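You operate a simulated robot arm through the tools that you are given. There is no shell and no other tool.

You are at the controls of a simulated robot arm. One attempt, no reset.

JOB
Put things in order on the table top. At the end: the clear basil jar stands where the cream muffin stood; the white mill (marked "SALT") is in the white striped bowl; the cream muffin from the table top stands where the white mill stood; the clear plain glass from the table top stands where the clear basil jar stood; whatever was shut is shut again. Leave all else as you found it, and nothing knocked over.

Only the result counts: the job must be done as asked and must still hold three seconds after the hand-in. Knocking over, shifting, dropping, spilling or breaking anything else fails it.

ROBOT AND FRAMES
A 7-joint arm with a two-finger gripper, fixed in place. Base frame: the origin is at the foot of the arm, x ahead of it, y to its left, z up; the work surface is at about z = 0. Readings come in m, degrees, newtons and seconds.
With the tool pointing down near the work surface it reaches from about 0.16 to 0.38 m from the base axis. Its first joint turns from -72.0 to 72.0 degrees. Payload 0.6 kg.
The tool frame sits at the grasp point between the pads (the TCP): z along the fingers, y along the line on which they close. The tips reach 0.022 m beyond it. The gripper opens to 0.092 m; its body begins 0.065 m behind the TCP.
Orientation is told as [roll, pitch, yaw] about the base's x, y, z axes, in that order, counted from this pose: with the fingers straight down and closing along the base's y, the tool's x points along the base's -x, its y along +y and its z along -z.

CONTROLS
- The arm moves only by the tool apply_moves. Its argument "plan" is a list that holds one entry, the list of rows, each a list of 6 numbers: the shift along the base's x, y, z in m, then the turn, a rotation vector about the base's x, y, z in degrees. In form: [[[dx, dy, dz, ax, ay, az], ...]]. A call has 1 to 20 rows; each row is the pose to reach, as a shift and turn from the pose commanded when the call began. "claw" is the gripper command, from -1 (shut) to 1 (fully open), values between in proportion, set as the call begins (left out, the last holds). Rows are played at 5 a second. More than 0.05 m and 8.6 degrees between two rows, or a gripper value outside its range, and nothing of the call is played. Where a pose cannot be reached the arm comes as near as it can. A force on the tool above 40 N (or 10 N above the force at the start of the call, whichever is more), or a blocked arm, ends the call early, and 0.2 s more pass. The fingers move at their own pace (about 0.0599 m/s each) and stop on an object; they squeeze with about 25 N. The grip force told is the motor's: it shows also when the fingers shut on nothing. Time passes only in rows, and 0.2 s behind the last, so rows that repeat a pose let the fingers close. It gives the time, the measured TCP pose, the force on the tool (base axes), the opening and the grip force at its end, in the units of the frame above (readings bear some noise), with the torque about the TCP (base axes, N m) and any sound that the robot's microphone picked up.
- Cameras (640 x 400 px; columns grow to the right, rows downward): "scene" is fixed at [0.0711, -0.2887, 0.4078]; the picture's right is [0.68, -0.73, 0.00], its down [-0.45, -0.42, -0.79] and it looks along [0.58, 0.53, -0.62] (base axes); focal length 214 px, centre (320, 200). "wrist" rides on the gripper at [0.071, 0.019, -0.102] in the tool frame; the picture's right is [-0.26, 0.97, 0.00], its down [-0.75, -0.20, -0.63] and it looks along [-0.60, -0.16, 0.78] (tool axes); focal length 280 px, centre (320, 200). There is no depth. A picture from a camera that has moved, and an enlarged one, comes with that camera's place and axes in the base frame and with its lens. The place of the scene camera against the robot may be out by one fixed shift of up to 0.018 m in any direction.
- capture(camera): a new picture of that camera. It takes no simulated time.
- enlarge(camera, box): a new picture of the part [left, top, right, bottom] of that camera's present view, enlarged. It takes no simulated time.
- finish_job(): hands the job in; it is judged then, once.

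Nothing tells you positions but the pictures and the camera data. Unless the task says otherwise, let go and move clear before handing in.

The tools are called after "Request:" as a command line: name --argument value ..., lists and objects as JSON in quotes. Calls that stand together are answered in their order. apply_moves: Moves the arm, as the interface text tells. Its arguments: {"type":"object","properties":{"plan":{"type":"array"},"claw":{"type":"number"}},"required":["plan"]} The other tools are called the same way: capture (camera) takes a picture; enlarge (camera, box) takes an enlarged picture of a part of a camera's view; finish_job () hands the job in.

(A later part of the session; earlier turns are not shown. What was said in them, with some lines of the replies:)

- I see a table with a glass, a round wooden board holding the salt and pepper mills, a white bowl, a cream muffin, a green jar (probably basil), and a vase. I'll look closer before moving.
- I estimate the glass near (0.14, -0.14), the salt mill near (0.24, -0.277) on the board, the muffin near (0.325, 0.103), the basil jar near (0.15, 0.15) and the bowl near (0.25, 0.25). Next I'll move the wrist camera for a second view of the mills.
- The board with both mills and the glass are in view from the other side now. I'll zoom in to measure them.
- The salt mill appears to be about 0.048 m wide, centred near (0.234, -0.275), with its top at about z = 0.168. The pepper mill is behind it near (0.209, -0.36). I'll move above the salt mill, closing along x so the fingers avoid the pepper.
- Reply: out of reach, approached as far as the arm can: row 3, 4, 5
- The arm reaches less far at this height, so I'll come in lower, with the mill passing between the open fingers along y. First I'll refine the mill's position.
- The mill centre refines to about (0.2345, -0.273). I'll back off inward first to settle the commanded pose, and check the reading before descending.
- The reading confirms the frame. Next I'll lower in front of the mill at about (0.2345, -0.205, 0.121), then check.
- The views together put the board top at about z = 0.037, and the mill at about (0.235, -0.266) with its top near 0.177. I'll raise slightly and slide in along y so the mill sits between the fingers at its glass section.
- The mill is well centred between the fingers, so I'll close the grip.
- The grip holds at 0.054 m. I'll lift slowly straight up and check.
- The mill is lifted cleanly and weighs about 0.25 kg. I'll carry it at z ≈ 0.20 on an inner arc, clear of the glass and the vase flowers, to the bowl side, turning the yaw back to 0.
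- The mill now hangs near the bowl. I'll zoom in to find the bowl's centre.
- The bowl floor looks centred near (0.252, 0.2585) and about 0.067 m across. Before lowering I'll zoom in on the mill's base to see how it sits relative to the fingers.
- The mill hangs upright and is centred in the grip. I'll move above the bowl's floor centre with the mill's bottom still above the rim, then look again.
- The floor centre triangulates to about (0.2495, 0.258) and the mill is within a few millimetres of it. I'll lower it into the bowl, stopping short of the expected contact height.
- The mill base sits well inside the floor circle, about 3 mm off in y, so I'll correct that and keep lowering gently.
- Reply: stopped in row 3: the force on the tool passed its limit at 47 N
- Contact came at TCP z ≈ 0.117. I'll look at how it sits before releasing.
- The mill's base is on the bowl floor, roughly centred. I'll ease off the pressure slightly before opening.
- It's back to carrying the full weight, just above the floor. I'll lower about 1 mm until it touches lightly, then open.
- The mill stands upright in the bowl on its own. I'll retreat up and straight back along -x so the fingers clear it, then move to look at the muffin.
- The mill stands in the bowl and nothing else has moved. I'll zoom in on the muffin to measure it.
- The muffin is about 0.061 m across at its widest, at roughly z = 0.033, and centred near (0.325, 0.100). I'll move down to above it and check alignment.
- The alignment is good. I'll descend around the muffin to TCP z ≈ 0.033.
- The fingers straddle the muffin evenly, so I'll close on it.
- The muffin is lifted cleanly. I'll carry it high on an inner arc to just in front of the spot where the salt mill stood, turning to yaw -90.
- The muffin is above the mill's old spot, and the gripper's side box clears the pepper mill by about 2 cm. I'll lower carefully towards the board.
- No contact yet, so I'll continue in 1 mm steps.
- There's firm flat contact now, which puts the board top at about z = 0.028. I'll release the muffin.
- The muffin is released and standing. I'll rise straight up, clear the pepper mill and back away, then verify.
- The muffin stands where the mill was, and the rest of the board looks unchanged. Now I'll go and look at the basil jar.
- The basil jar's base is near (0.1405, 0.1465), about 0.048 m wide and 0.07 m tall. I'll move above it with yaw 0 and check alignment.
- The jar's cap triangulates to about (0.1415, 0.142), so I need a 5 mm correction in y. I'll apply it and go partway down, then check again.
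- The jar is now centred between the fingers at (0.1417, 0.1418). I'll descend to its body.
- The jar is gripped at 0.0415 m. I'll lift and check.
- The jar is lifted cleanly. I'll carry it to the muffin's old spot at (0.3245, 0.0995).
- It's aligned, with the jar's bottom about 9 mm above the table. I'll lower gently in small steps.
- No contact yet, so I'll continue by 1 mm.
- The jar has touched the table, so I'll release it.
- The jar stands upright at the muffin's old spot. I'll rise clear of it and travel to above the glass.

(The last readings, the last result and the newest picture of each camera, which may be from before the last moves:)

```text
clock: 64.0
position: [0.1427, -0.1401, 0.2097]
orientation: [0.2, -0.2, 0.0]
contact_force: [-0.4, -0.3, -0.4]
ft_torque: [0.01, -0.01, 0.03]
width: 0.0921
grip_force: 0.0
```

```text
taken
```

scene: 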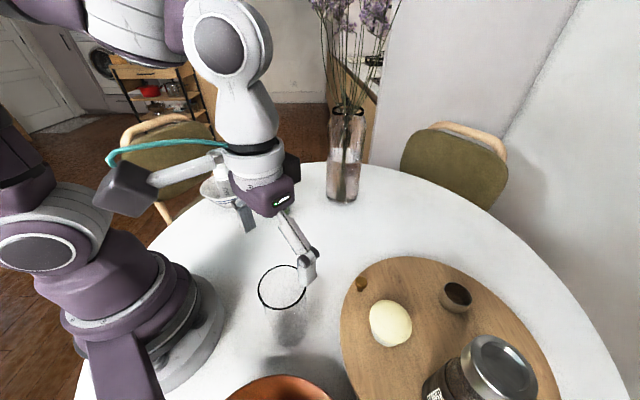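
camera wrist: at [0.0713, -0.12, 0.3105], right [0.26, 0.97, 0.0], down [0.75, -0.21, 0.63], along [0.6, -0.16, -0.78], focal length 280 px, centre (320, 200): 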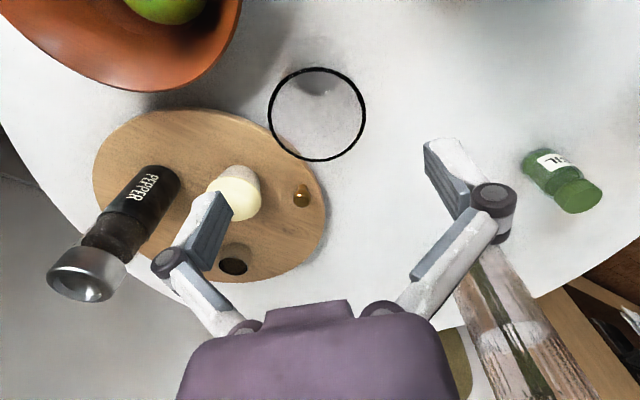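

Request:
enlarge --camera "wrist" --box '[240, 30, 400, 170]'

Request:
enlarge --camera "scene" --box '[230, 230, 358, 370]'

```text
2.86 times, centred on (320, 100) of wrist
camera zoom: at [0.0713, -0.12, 0.3105], right [0.26, 0.97, 0.0], down [0.75, -0.21, 0.63], along [0.6, -0.16, -0.78], focal length 801 px, centre (320, 486)
```

zoom: 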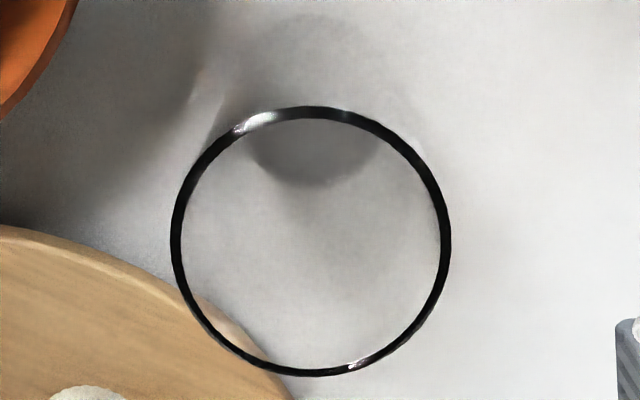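

```text
2.86 times, centred on (294, 300) of scene
camera zoom: at [0.071, -0.2888, 0.4078], right [0.68, -0.73, 0.0], down [-0.45, -0.42, -0.79], along [0.58, 0.53, -0.62], focal length 613 px, centre (394, -86)
```

zoom: 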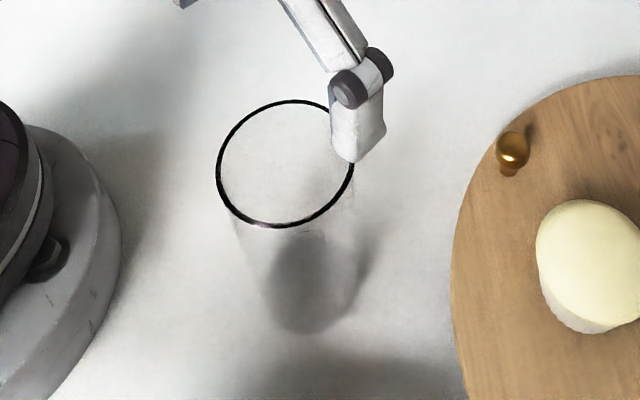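

The glass rim triangulates to about (0.1395, -0.1405) at z ≈ 0.13. I'll apply a small correction and lower to just above the rim to verify.

Request:
apply_moves --plan '[[[-0.0025, -0.0015, -0.01, 0, 0, 0], [-0.0025, -0.0015, -0.03, 0, 0, 0], [-0.0025, -0.0015, -0.042, 0, 0, 0], [-0.0025, -0.0015, -0.042, 0, 0, 0]]]'

Request:
capture --camera "wrist"

Request:
enlarge --camera "scene" --box '[190, 200, 382, 350]'

```text
clock: 65.0
position: [0.14, -0.1398, 0.1673]
orientation: [0.2, -0.1, 0.0]
contact_force: [-0.6, 1.0, 0.9]
ft_torque: [-0.04, -0.01, -0.02]
width: 0.0924
grip_force: 0.1
```

```text
taken
camera wrist: at [0.0693, -0.1202, 0.2691], right [0.26, 0.97, 0.0], down [0.75, -0.21, 0.63], along [0.6, -0.16, -0.78], focal length 280 px, centre (320, 200)
```

wrist: 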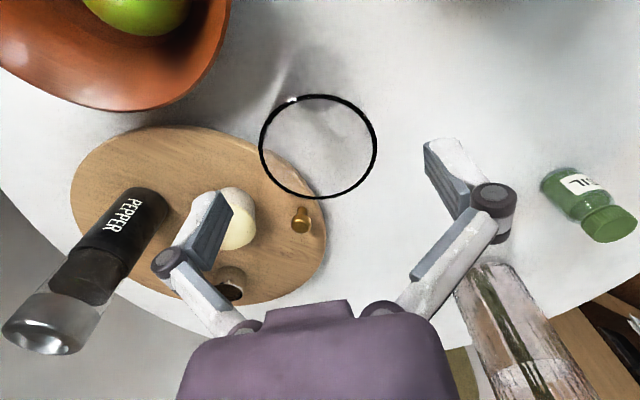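

```text
2.67 times, centred on (286, 275) of scene
camera zoom: at [0.0711, -0.2887, 0.4078], right [0.68, -0.73, 0.0], down [-0.45, -0.42, -0.79], along [0.58, 0.53, -0.62], focal length 572 px, centre (411, 0)
```

zoom: 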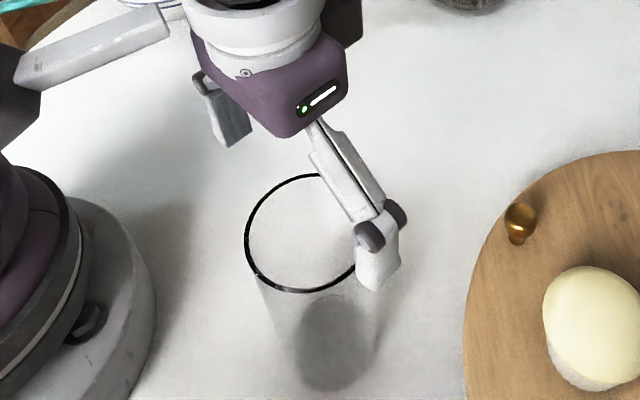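

The alignment is within 1.5 mm. I'll descend around the glass to TCP z ≈ 0.085, where the gripper body stays above the rim.

Request:
apply_moves --plan '[[[0, -0.0012, -0.015, 0, 0, 0], [0, -0.0012, -0.035, 0, 0, 0], [0, -0.0012, -0.055, 0, 0, 0], [0, -0.0012, -0.07, 0, 0, 0], [0, -0.0012, -0.081, 0, 0, 0], [0, -0.0012, -0.081, 0, 0, 0]]]'

Request:
capture --camera "wrist"

Request:
enlarge --camera "scene" --box '[190, 200, 382, 350]'

```text
clock: 66.3
position: [0.1398, -0.1422, 0.0855]
orientation: [0.2, -0.1, 0.1]
contact_force: [-1.0, 0.6, 0.1]
ft_torque: [-0.03, 0.0, 0.0]
width: 0.0919
grip_force: 0.3
```

```text
taken
camera wrist: at [0.0696, -0.1219, 0.1873], right [0.26, 0.97, 0.0], down [0.75, -0.21, 0.63], along [0.6, -0.16, -0.78], focal length 280 px, centre (320, 200)
```

wrist: 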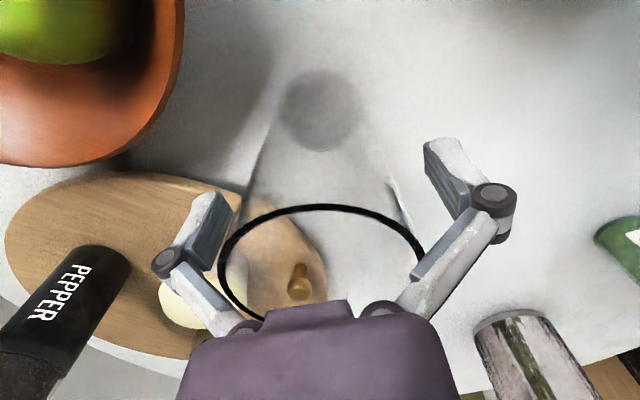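

```text
2.67 times, centred on (286, 275) of scene
camera zoom: at [0.0711, -0.2887, 0.4078], right [0.68, -0.73, 0.0], down [-0.45, -0.42, -0.79], along [0.58, 0.53, -0.62], focal length 572 px, centre (411, 0)
```

zoom: 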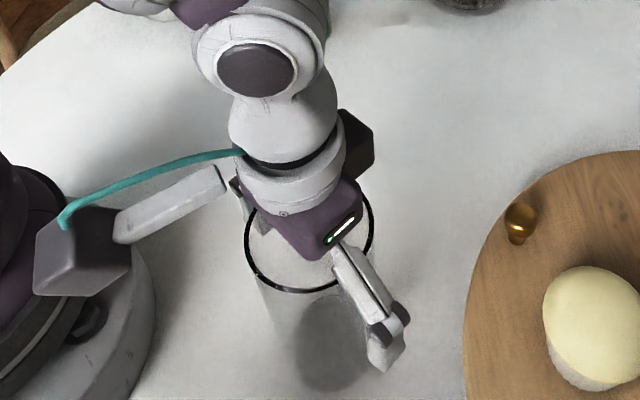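

The glass is centred between the fingers. I'll close on it.

Request:
apply_moves --plan '[[[0, 0, 0, 0, 0, 0], [0, 0, 0, 0, 0, 0], [0, 0, 0, 0, 0, 0], [0, 0, 0, 0, 0, 0]]]' --claw -1

Request:
capture --camera "wrist"

```text
clock: 67.1
position: [0.1407, -0.1428, 0.0854]
orientation: [0.2, -0.2, 0.1]
contact_force: [-3.9, 4.5, 33.6]
ft_torque: [0.01, -0.01, 0.07]
width: 0.0863
grip_force: 25.0
stopped in row 3: the force on the tool passed its limit at 42 N (the readings are from after the stop); the commanded pose is now the measured one
```

```text
taken
camera wrist: at [0.0699, -0.122, 0.188], right [0.26, 0.97, 0.0], down [0.75, -0.21, 0.63], along [0.61, -0.16, -0.78], focal length 280 px, centre (320, 200)
```

wrist: 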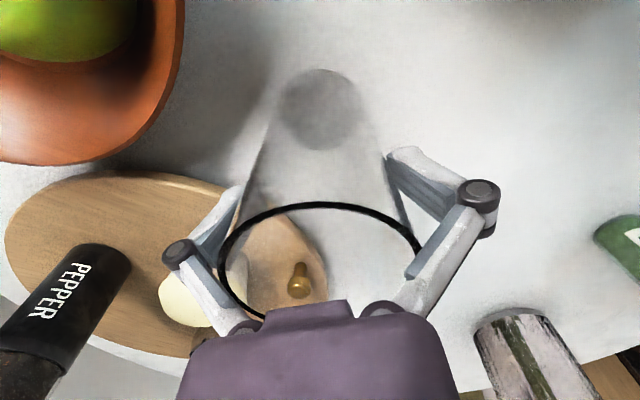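

The upper finger links met the rim before the pads could close, so I'm too low on this flared glass. I'll open again right away and regrip higher.

Request:
apply_moves --plan '[[[0, 0, 0, 0, 0, 0], [0, 0, 0, 0, 0, 0], [0, 0, 0, 0, 0, 0]]]' --claw 1

Request:
capture --camera "wrist"

Request:
enlarge --camera "scene" --box '[190, 200, 382, 350]'

```text
clock: 67.9
position: [0.141, -0.1414, 0.087]
orientation: [0.2, -0.2, 0.0]
contact_force: [-1.1, 0.2, -0.1]
ft_torque: [-0.02, 0.03, 0.01]
width: 0.092
grip_force: 0.0
```

```text
taken
camera wrist: at [0.0698, -0.1219, 0.1877], right [0.26, 0.97, 0.0], down [0.75, -0.21, 0.63], along [0.61, -0.16, -0.78], focal length 280 px, centre (320, 200)
```

wrist: 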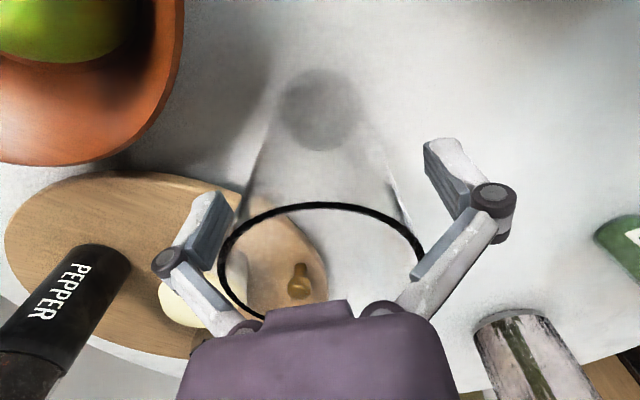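

```text
2.67 times, centred on (286, 275) of scene
camera zoom: at [0.0711, -0.2887, 0.4078], right [0.68, -0.73, 0.0], down [-0.45, -0.42, -0.79], along [0.58, 0.53, -0.62], focal length 572 px, centre (411, 0)
```

zoom: 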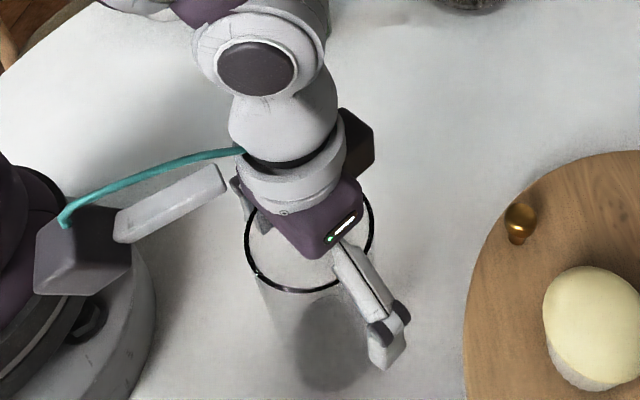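

The glass is undisturbed. I'll raise 3 cm so the pads meet the glass just below the rim, then close.

Request:
apply_moves --plan '[[[0, 0, 0.01, 0, 0, 0], [0, 0, 0.02, 0, 0, 0], [0, 0, 0.03, 0, 0, 0], [0, 0, 0.03, 0, 0, 0]]]'

Request:
capture --camera "wrist"

Request:
enlarge --camera "scene" --box '[190, 200, 382, 350]'

```text
clock: 68.9
position: [0.1408, -0.1403, 0.1161]
orientation: [0.2, -0.2, 0.2]
contact_force: [-0.1, 0.6, -0.1]
ft_torque: [0.03, 0.01, 0.03]
width: 0.0918
grip_force: 0.1
```

```text
taken
camera wrist: at [0.07, -0.1221, 0.2178], right [0.26, 0.97, 0.0], down [0.75, -0.21, 0.63], along [0.61, -0.16, -0.78], focal length 280 px, centre (320, 200)
```

wrist: 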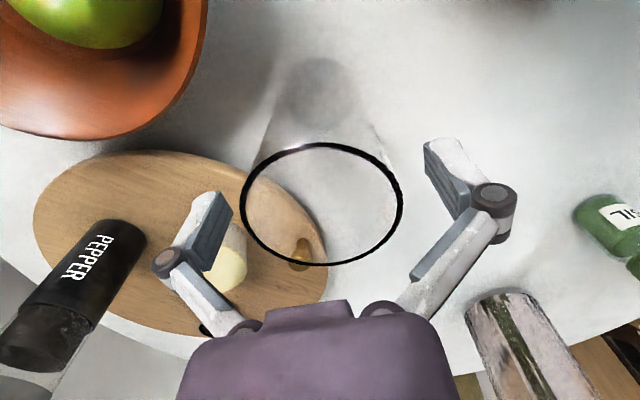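

```text
2.67 times, centred on (286, 275) of scene
camera zoom: at [0.0711, -0.2887, 0.4078], right [0.68, -0.73, 0.0], down [-0.45, -0.42, -0.79], along [0.58, 0.53, -0.62], focal length 572 px, centre (411, 0)
```

zoom: 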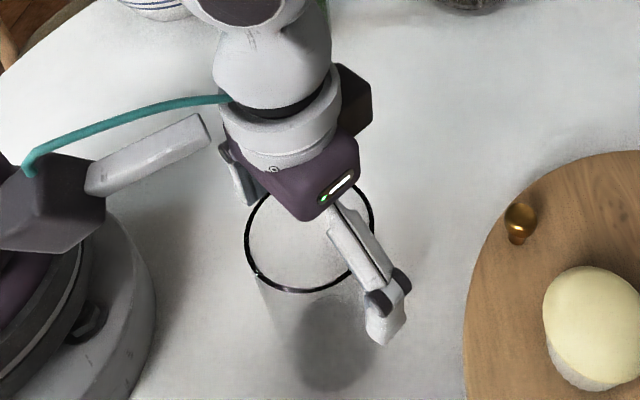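

Request:
apply_moves --plan '[[[0, 0, 0, 0, 0, 0], [0, 0, 0, 0, 0, 0], [0, 0, 0, 0, 0, 0], [0, 0, 0, 0, 0, 0]]]' --claw -1

Request:
capture --camera "wrist"

Request:
enlarge --camera "scene" --box '[190, 200, 382, 350]'

```text
clock: 69.9
position: [0.142, -0.1405, 0.116]
orientation: [0.2, -0.2, 0.1]
contact_force: [-1.1, 2.8, 12.3]
ft_torque: [0.08, 0.03, 0.04]
width: 0.0608
grip_force: 25.5
```

```text
taken
camera wrist: at [0.07, -0.1221, 0.2177], right [0.26, 0.97, 0.0], down [0.75, -0.21, 0.63], along [0.61, -0.16, -0.78], focal length 280 px, centre (320, 200)
```

wrist: 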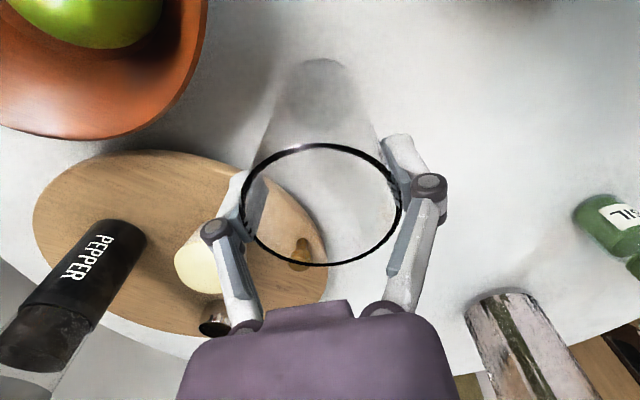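

```text
2.67 times, centred on (286, 275) of scene
camera zoom: at [0.071, -0.2887, 0.4078], right [0.68, -0.73, 0.0], down [-0.45, -0.42, -0.79], along [0.58, 0.53, -0.62], focal length 572 px, centre (411, 0)
```

zoom: 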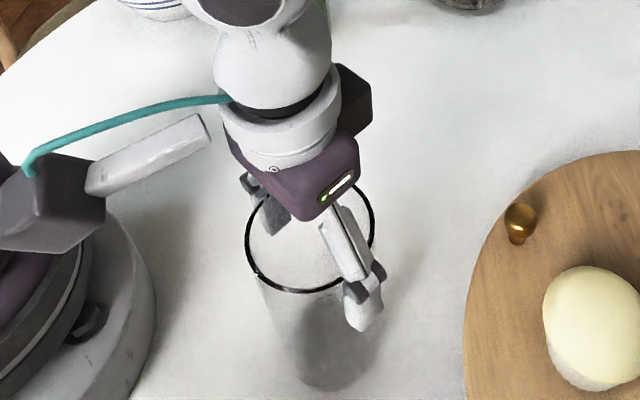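

The grip holds at 0.061 m. I'll lift gently and check.

Request:
apply_moves --plan '[[[0, 0, 0.004, 0, 0, 0], [0, 0, 0.01, 0, 0, 0], [0, 0, 0.02, 0, 0, 0], [0, 0, 0.03, 0, 0, 0], [0, 0, 0.03, 0, 0, 0]]]'

Request:
capture --camera "wrist"

Request:
enlarge --camera "scene" --box '[190, 200, 382, 350]'

```text
clock: 71.1
position: [0.1402, -0.1421, 0.1454]
orientation: [0.2, -0.2, 0.0]
contact_force: [0.0, -0.1, -1.5]
ft_torque: [0.01, 0.01, -0.01]
width: 0.0611
grip_force: 25.3
```

```text
taken
camera wrist: at [0.0703, -0.1225, 0.2476], right [0.26, 0.97, 0.0], down [0.75, -0.21, 0.63], along [0.61, -0.16, -0.78], focal length 280 px, centre (320, 200)
```

wrist: 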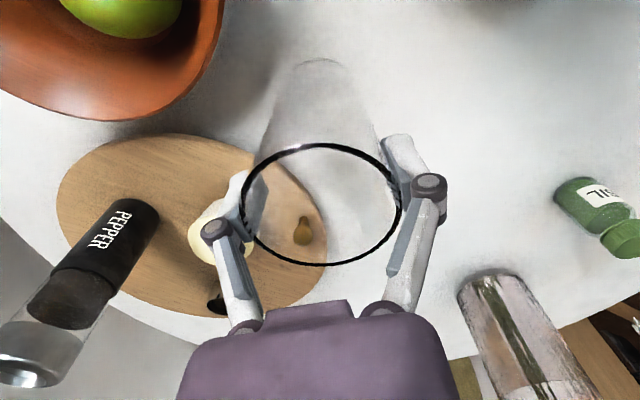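

```text
2.67 times, centred on (286, 275) of scene
camera zoom: at [0.0711, -0.2887, 0.4078], right [0.68, -0.73, 0.0], down [-0.45, -0.42, -0.79], along [0.58, 0.53, -0.62], focal length 572 px, centre (411, 0)
```

zoom: 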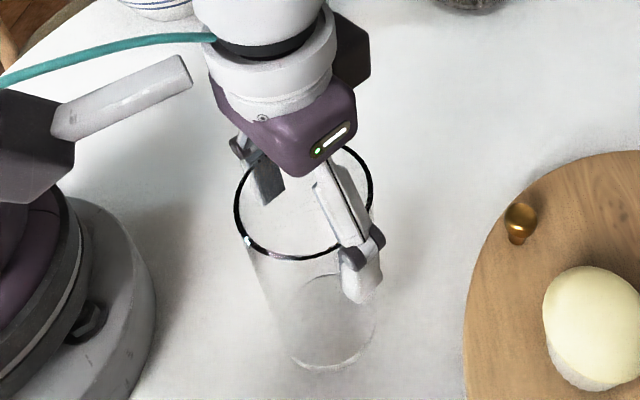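

The glass is lifted and hangs straight. I'll swing it on an arc of about 0.205 m radius over the empty table to the basil's old spot at (0.142, 0.142), stopping about 1 cm above the table.

Request:
apply_moves --plan '[[[0.01, 0.01, 0.006, 0, 0, 0], [0.024, 0.0265, 0.012, 0, 0, 0], [0.044, 0.0565, 0.014, 0, 0, 0], [0.057, 0.0915, 0.014, 0, 0, 0], [0.064, 0.1265, 0.014, 0, 0, 0], [0.064, 0.1615, 0.014, 0, 0, 0], [0.057, 0.1965, 0.014, 0, 0, 0], [0.044, 0.2295, 0.014, 0, 0, 0], [0.024, 0.2595, 0.014, 0, 0, 0], [0.01, 0.2745, 0.014, 0, 0, 0], [0.002, 0.2833, 0.01, 0, 0, 0], [0.002, 0.2833, 0, 0, 0, 0], [0.002, 0.2833, -0.012, 0, 0, 0], [0.002, 0.2833, -0.02, 0, 0, 0], [0.002, 0.2833, -0.02, 0, 0, 0]]]'

Request:
capture --camera "wrist"

Request:
capture --camera "scene"

```text
clock: 74.3
position: [0.1437, 0.1416, 0.1246]
orientation: [0.2, -0.3, 0.1]
contact_force: [-0.1, 0.2, -2.0]
ft_torque: [0.01, 0.01, 0.01]
width: 0.0611
grip_force: 25.3
```

```text
taken
camera wrist: at [0.0725, 0.1615, 0.228], right [0.26, 0.97, 0.0], down [0.75, -0.21, 0.63], along [0.61, -0.16, -0.78], focal length 280 px, centre (320, 200)
```

wrist: 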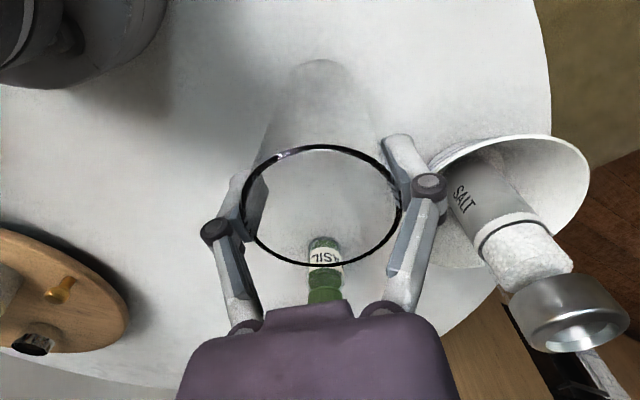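

```text
taken
```

scene: 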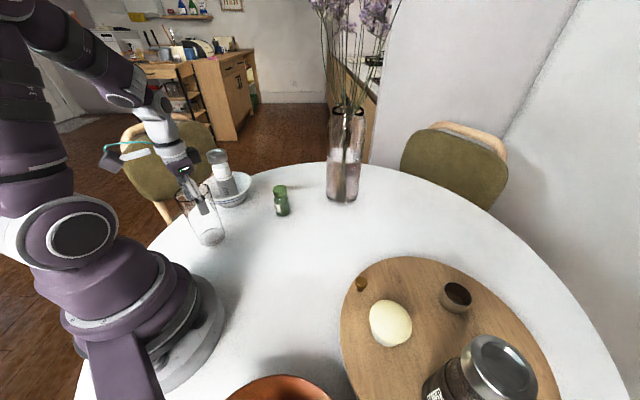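

The glass is over the basil's old spot with its bottom about 1 cm up. I'll lower it gently.

Request:
apply_moves --plan '[[[0, 0, -0.003, 0, 0, 0], [0, 0, -0.006, 0, 0, 0], [0, 0, -0.006, 0, 0, 0]]]'

Request:
apply_moves --plan '[[[0, 0, -0.0005, 0, 0, 0], [0, 0, -0.001, 0, 0, 0], [0, 0, -0.001, 0, 0, 0]]]'

Request:
apply_moves --plan '[[[0, 0, -0.0005, 0, 0, 0], [0, 0, -0.001, 0, 0, 0], [0, 0, -0.001, 0, 0, 0]]]'

```text
clock: 75.1
position: [0.1429, 0.1427, 0.12]
orientation: [0.2, -0.3, -0.1]
contact_force: [-0.7, -0.2, -1.5]
ft_torque: [-0.01, -0.01, -0.02]
width: 0.0611
grip_force: 25.2
```

```text
clock: 75.9
position: [0.1425, 0.1416, 0.1194]
orientation: [0.2, -0.2, 0.1]
contact_force: [0.1, -0.3, -2.3]
ft_torque: [0.01, -0.03, 0.02]
width: 0.0608
grip_force: 25.7
```

```text
clock: 76.7
position: [0.1412, 0.1414, 0.1184]
orientation: [0.1, -0.2, 0.1]
contact_force: [0.0, 0.1, -2.4]
ft_torque: [-0.03, 0.01, 0.02]
width: 0.0611
grip_force: 25.2
```

Request:
apply_moves --plan '[[[0, 0, -0.0005, 0, 0, 0], [0, 0, -0.001, 0, 0, 0], [0, 0, -0.001, 0, 0, 0]]]'

Request:
apply_moves --plan '[[[0, 0, -0.0003, 0, 0, 0], [0, 0, -0.0006, 0, 0, 0], [0, 0, -0.0006, 0, 0, 0]]]'

```text
clock: 77.5
position: [0.1426, 0.1416, 0.1163]
orientation: [0.2, -0.2, 0.1]
contact_force: [0.0, 0.1, -2.2]
ft_torque: [-0.01, 0.02, -0.01]
width: 0.0611
grip_force: 25.2
```

```text
clock: 78.3
position: [0.1421, 0.1412, 0.1164]
orientation: [0.2, -0.1, 0.2]
contact_force: [-0.1, 0.2, -1.9]
ft_torque: [-0.01, 0.01, -0.01]
width: 0.061
grip_force: 24.6
```

Still no contact. I'll continue in sub-millimetre steps.

Request:
apply_moves --plan '[[[0, 0, -0.0004, 0, 0, 0], [0, 0, -0.0008, 0, 0, 0], [0, 0, -0.0008, 0, 0, 0]]]'

```text
clock: 79.1
position: [0.1435, 0.1424, 0.116]
orientation: [0.2, -0.2, 0.0]
contact_force: [0.6, -1.9, 4.1]
ft_torque: [-0.35, -0.11, 0.05]
width: 0.0609
grip_force: 25.2
```

It's in light contact with the table now, so I'll release it.

Request:
apply_moves --plan '[[[0, 0, 0, 0, 0, 0], [0, 0, 0, 0, 0, 0], [0, 0, 0, 0, 0, 0], [0, 0, 0, 0, 0, 0]]]' --claw 1

Request:
capture --camera "wrist"

Request:
enlarge --camera "scene" --box '[140, 130, 332, 260]'

```text
clock: 80.1
position: [0.1446, 0.1415, 0.1158]
orientation: [0.2, -0.2, 0.1]
contact_force: [0.0, 0.3, 0.6]
ft_torque: [0.03, -0.01, -0.01]
width: 0.0921
grip_force: 0.1
```

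```text
taken
camera wrist: at [0.0718, 0.1615, 0.2177], right [0.26, 0.97, 0.0], down [0.75, -0.21, 0.63], along [0.61, -0.16, -0.78], focal length 280 px, centre (320, 200)
```

wrist: 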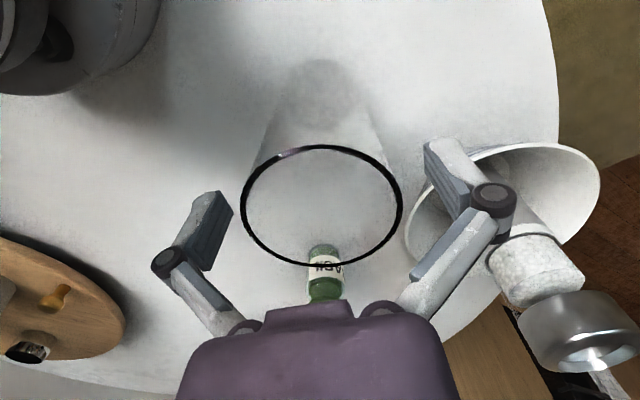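

```text
3.08 times, centred on (236, 195) of scene
camera zoom: at [0.0711, -0.2887, 0.4078], right [0.68, -0.73, 0.0], down [-0.45, -0.42, -0.79], along [0.58, 0.53, -0.62], focal length 660 px, centre (578, 215)
```

zoom: 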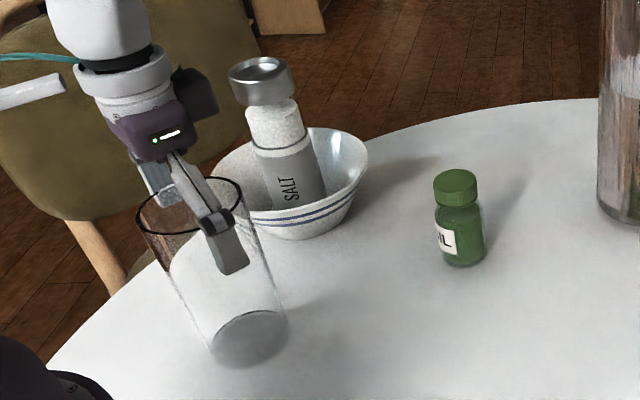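

The glass stands free. I'll rise straight up to clear the rim, then return to a neutral pose.

Request:
apply_moves --plan '[[[0, 0, 0.015, 0, 0, 0], [0, 0, 0.04, 0, 0, 0], [0, 0, 0.08, 0, 0, 0], [0, 0, 0.12, 0, 0, 0], [0.012, -0.03, 0.14, 0, 0, 0], [0.025, -0.065, 0.155, 0, 0, 0], [0.04, -0.1, 0.17, 0, 0, 0], [0.055, -0.135, 0.18, 0, 0, 0], [0.058, -0.14, 0.184, 0, 0, 0], [0.058, -0.14, 0.184, 0, 0, 0]]]'

Request:
capture --camera "scene"

Request:
capture --camera "wrist"

Request:
enlarge --camera "scene" --box '[180, 150, 380, 275]'

Request:
enlarge --camera "scene" --box '[220, 240, 580, 400]'

```text
clock: 82.3
position: [0.2014, 0.0017, 0.3005]
orientation: [0.2, -0.2, 0.1]
contact_force: [0.4, 0.1, 0.1]
ft_torque: [0.01, 0.02, 0.01]
width: 0.0919
grip_force: 0.1
```

```text
taken
```

scene: 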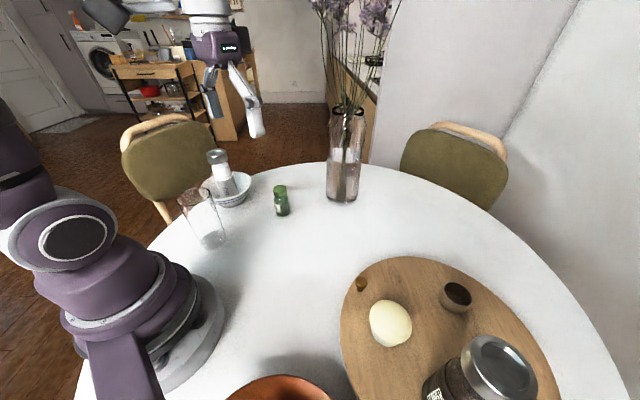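

```text
taken
camera wrist: at [0.1299, 0.0216, 0.4028], right [0.26, 0.97, 0.0], down [0.75, -0.21, 0.63], along [0.61, -0.16, -0.78], focal length 280 px, centre (320, 200)
```

wrist: 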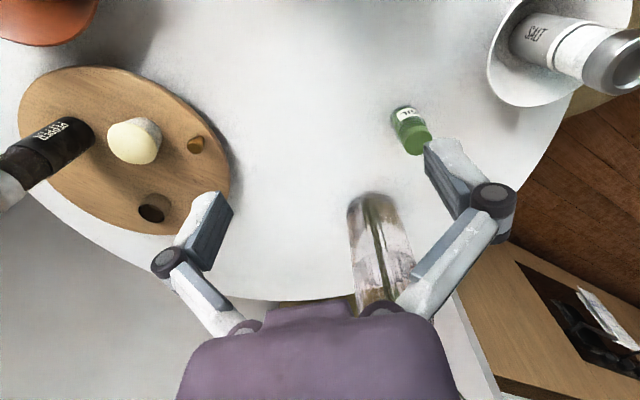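

```text
3.20 times, centred on (280, 212) of scene
camera zoom: at [0.0711, -0.2888, 0.4078], right [0.68, -0.73, 0.0], down [-0.45, -0.42, -0.79], along [0.58, 0.53, -0.62], focal length 686 px, centre (448, 160)
```

zoom: 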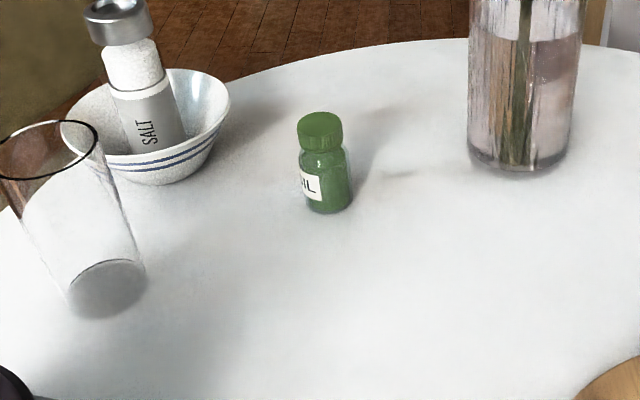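

```text
1.78 times, centred on (400, 320) of scene
camera zoom: at [0.0711, -0.2888, 0.4078], right [0.68, -0.73, 0.0], down [-0.45, -0.42, -0.79], along [0.58, 0.53, -0.62], focal length 381 px, centre (178, -13)
```

zoom: 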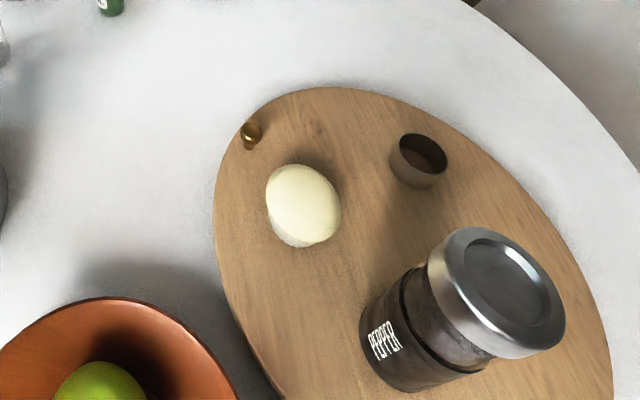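

Everything matches the goal: the salt mill stands in the striped bowl, the muffin is on the mill's old spot, the basil jar is on the muffin's old spot and the glass is on the basil's old spot. Bowl, board, pepper mill, cup, knob, fruit bowl and vase are unchanged, nothing was opened and the arm is clear, so I'm handing in.

Request:
finish_job

```text
The job is handed in.
```

The table is set out as you asked, and I've handed the job in. The final camera views showed everything upright and the arm clear. I don't have the judge's result.

- **Salt mill:** it stands upright in the white striped bowl, near the middle of its floor.
- **Muffin:** it stands on the round board where the salt mill was.
- **Basil jar:** it stands where the muffin was.
- **Glass:** it stands where the basil jar was.

By the pictures, the three moved items sit within about 5 mm of the old spots. The striped bowl, board, pepper mill, cup, brass knob, fruit bowl and vase look unmoved. Nothing was opened, so nothing needed shutting.

Two contacts went briefly over the 40 N limit. Setting the mill down on the bowl floor peaked at 47 N. My first try at gripping the glass was too low, and the upper finger links pressed on its rim at 42 N. I opened the gripper and took the glass again higher up. The pictures showed no damage or shift from either.
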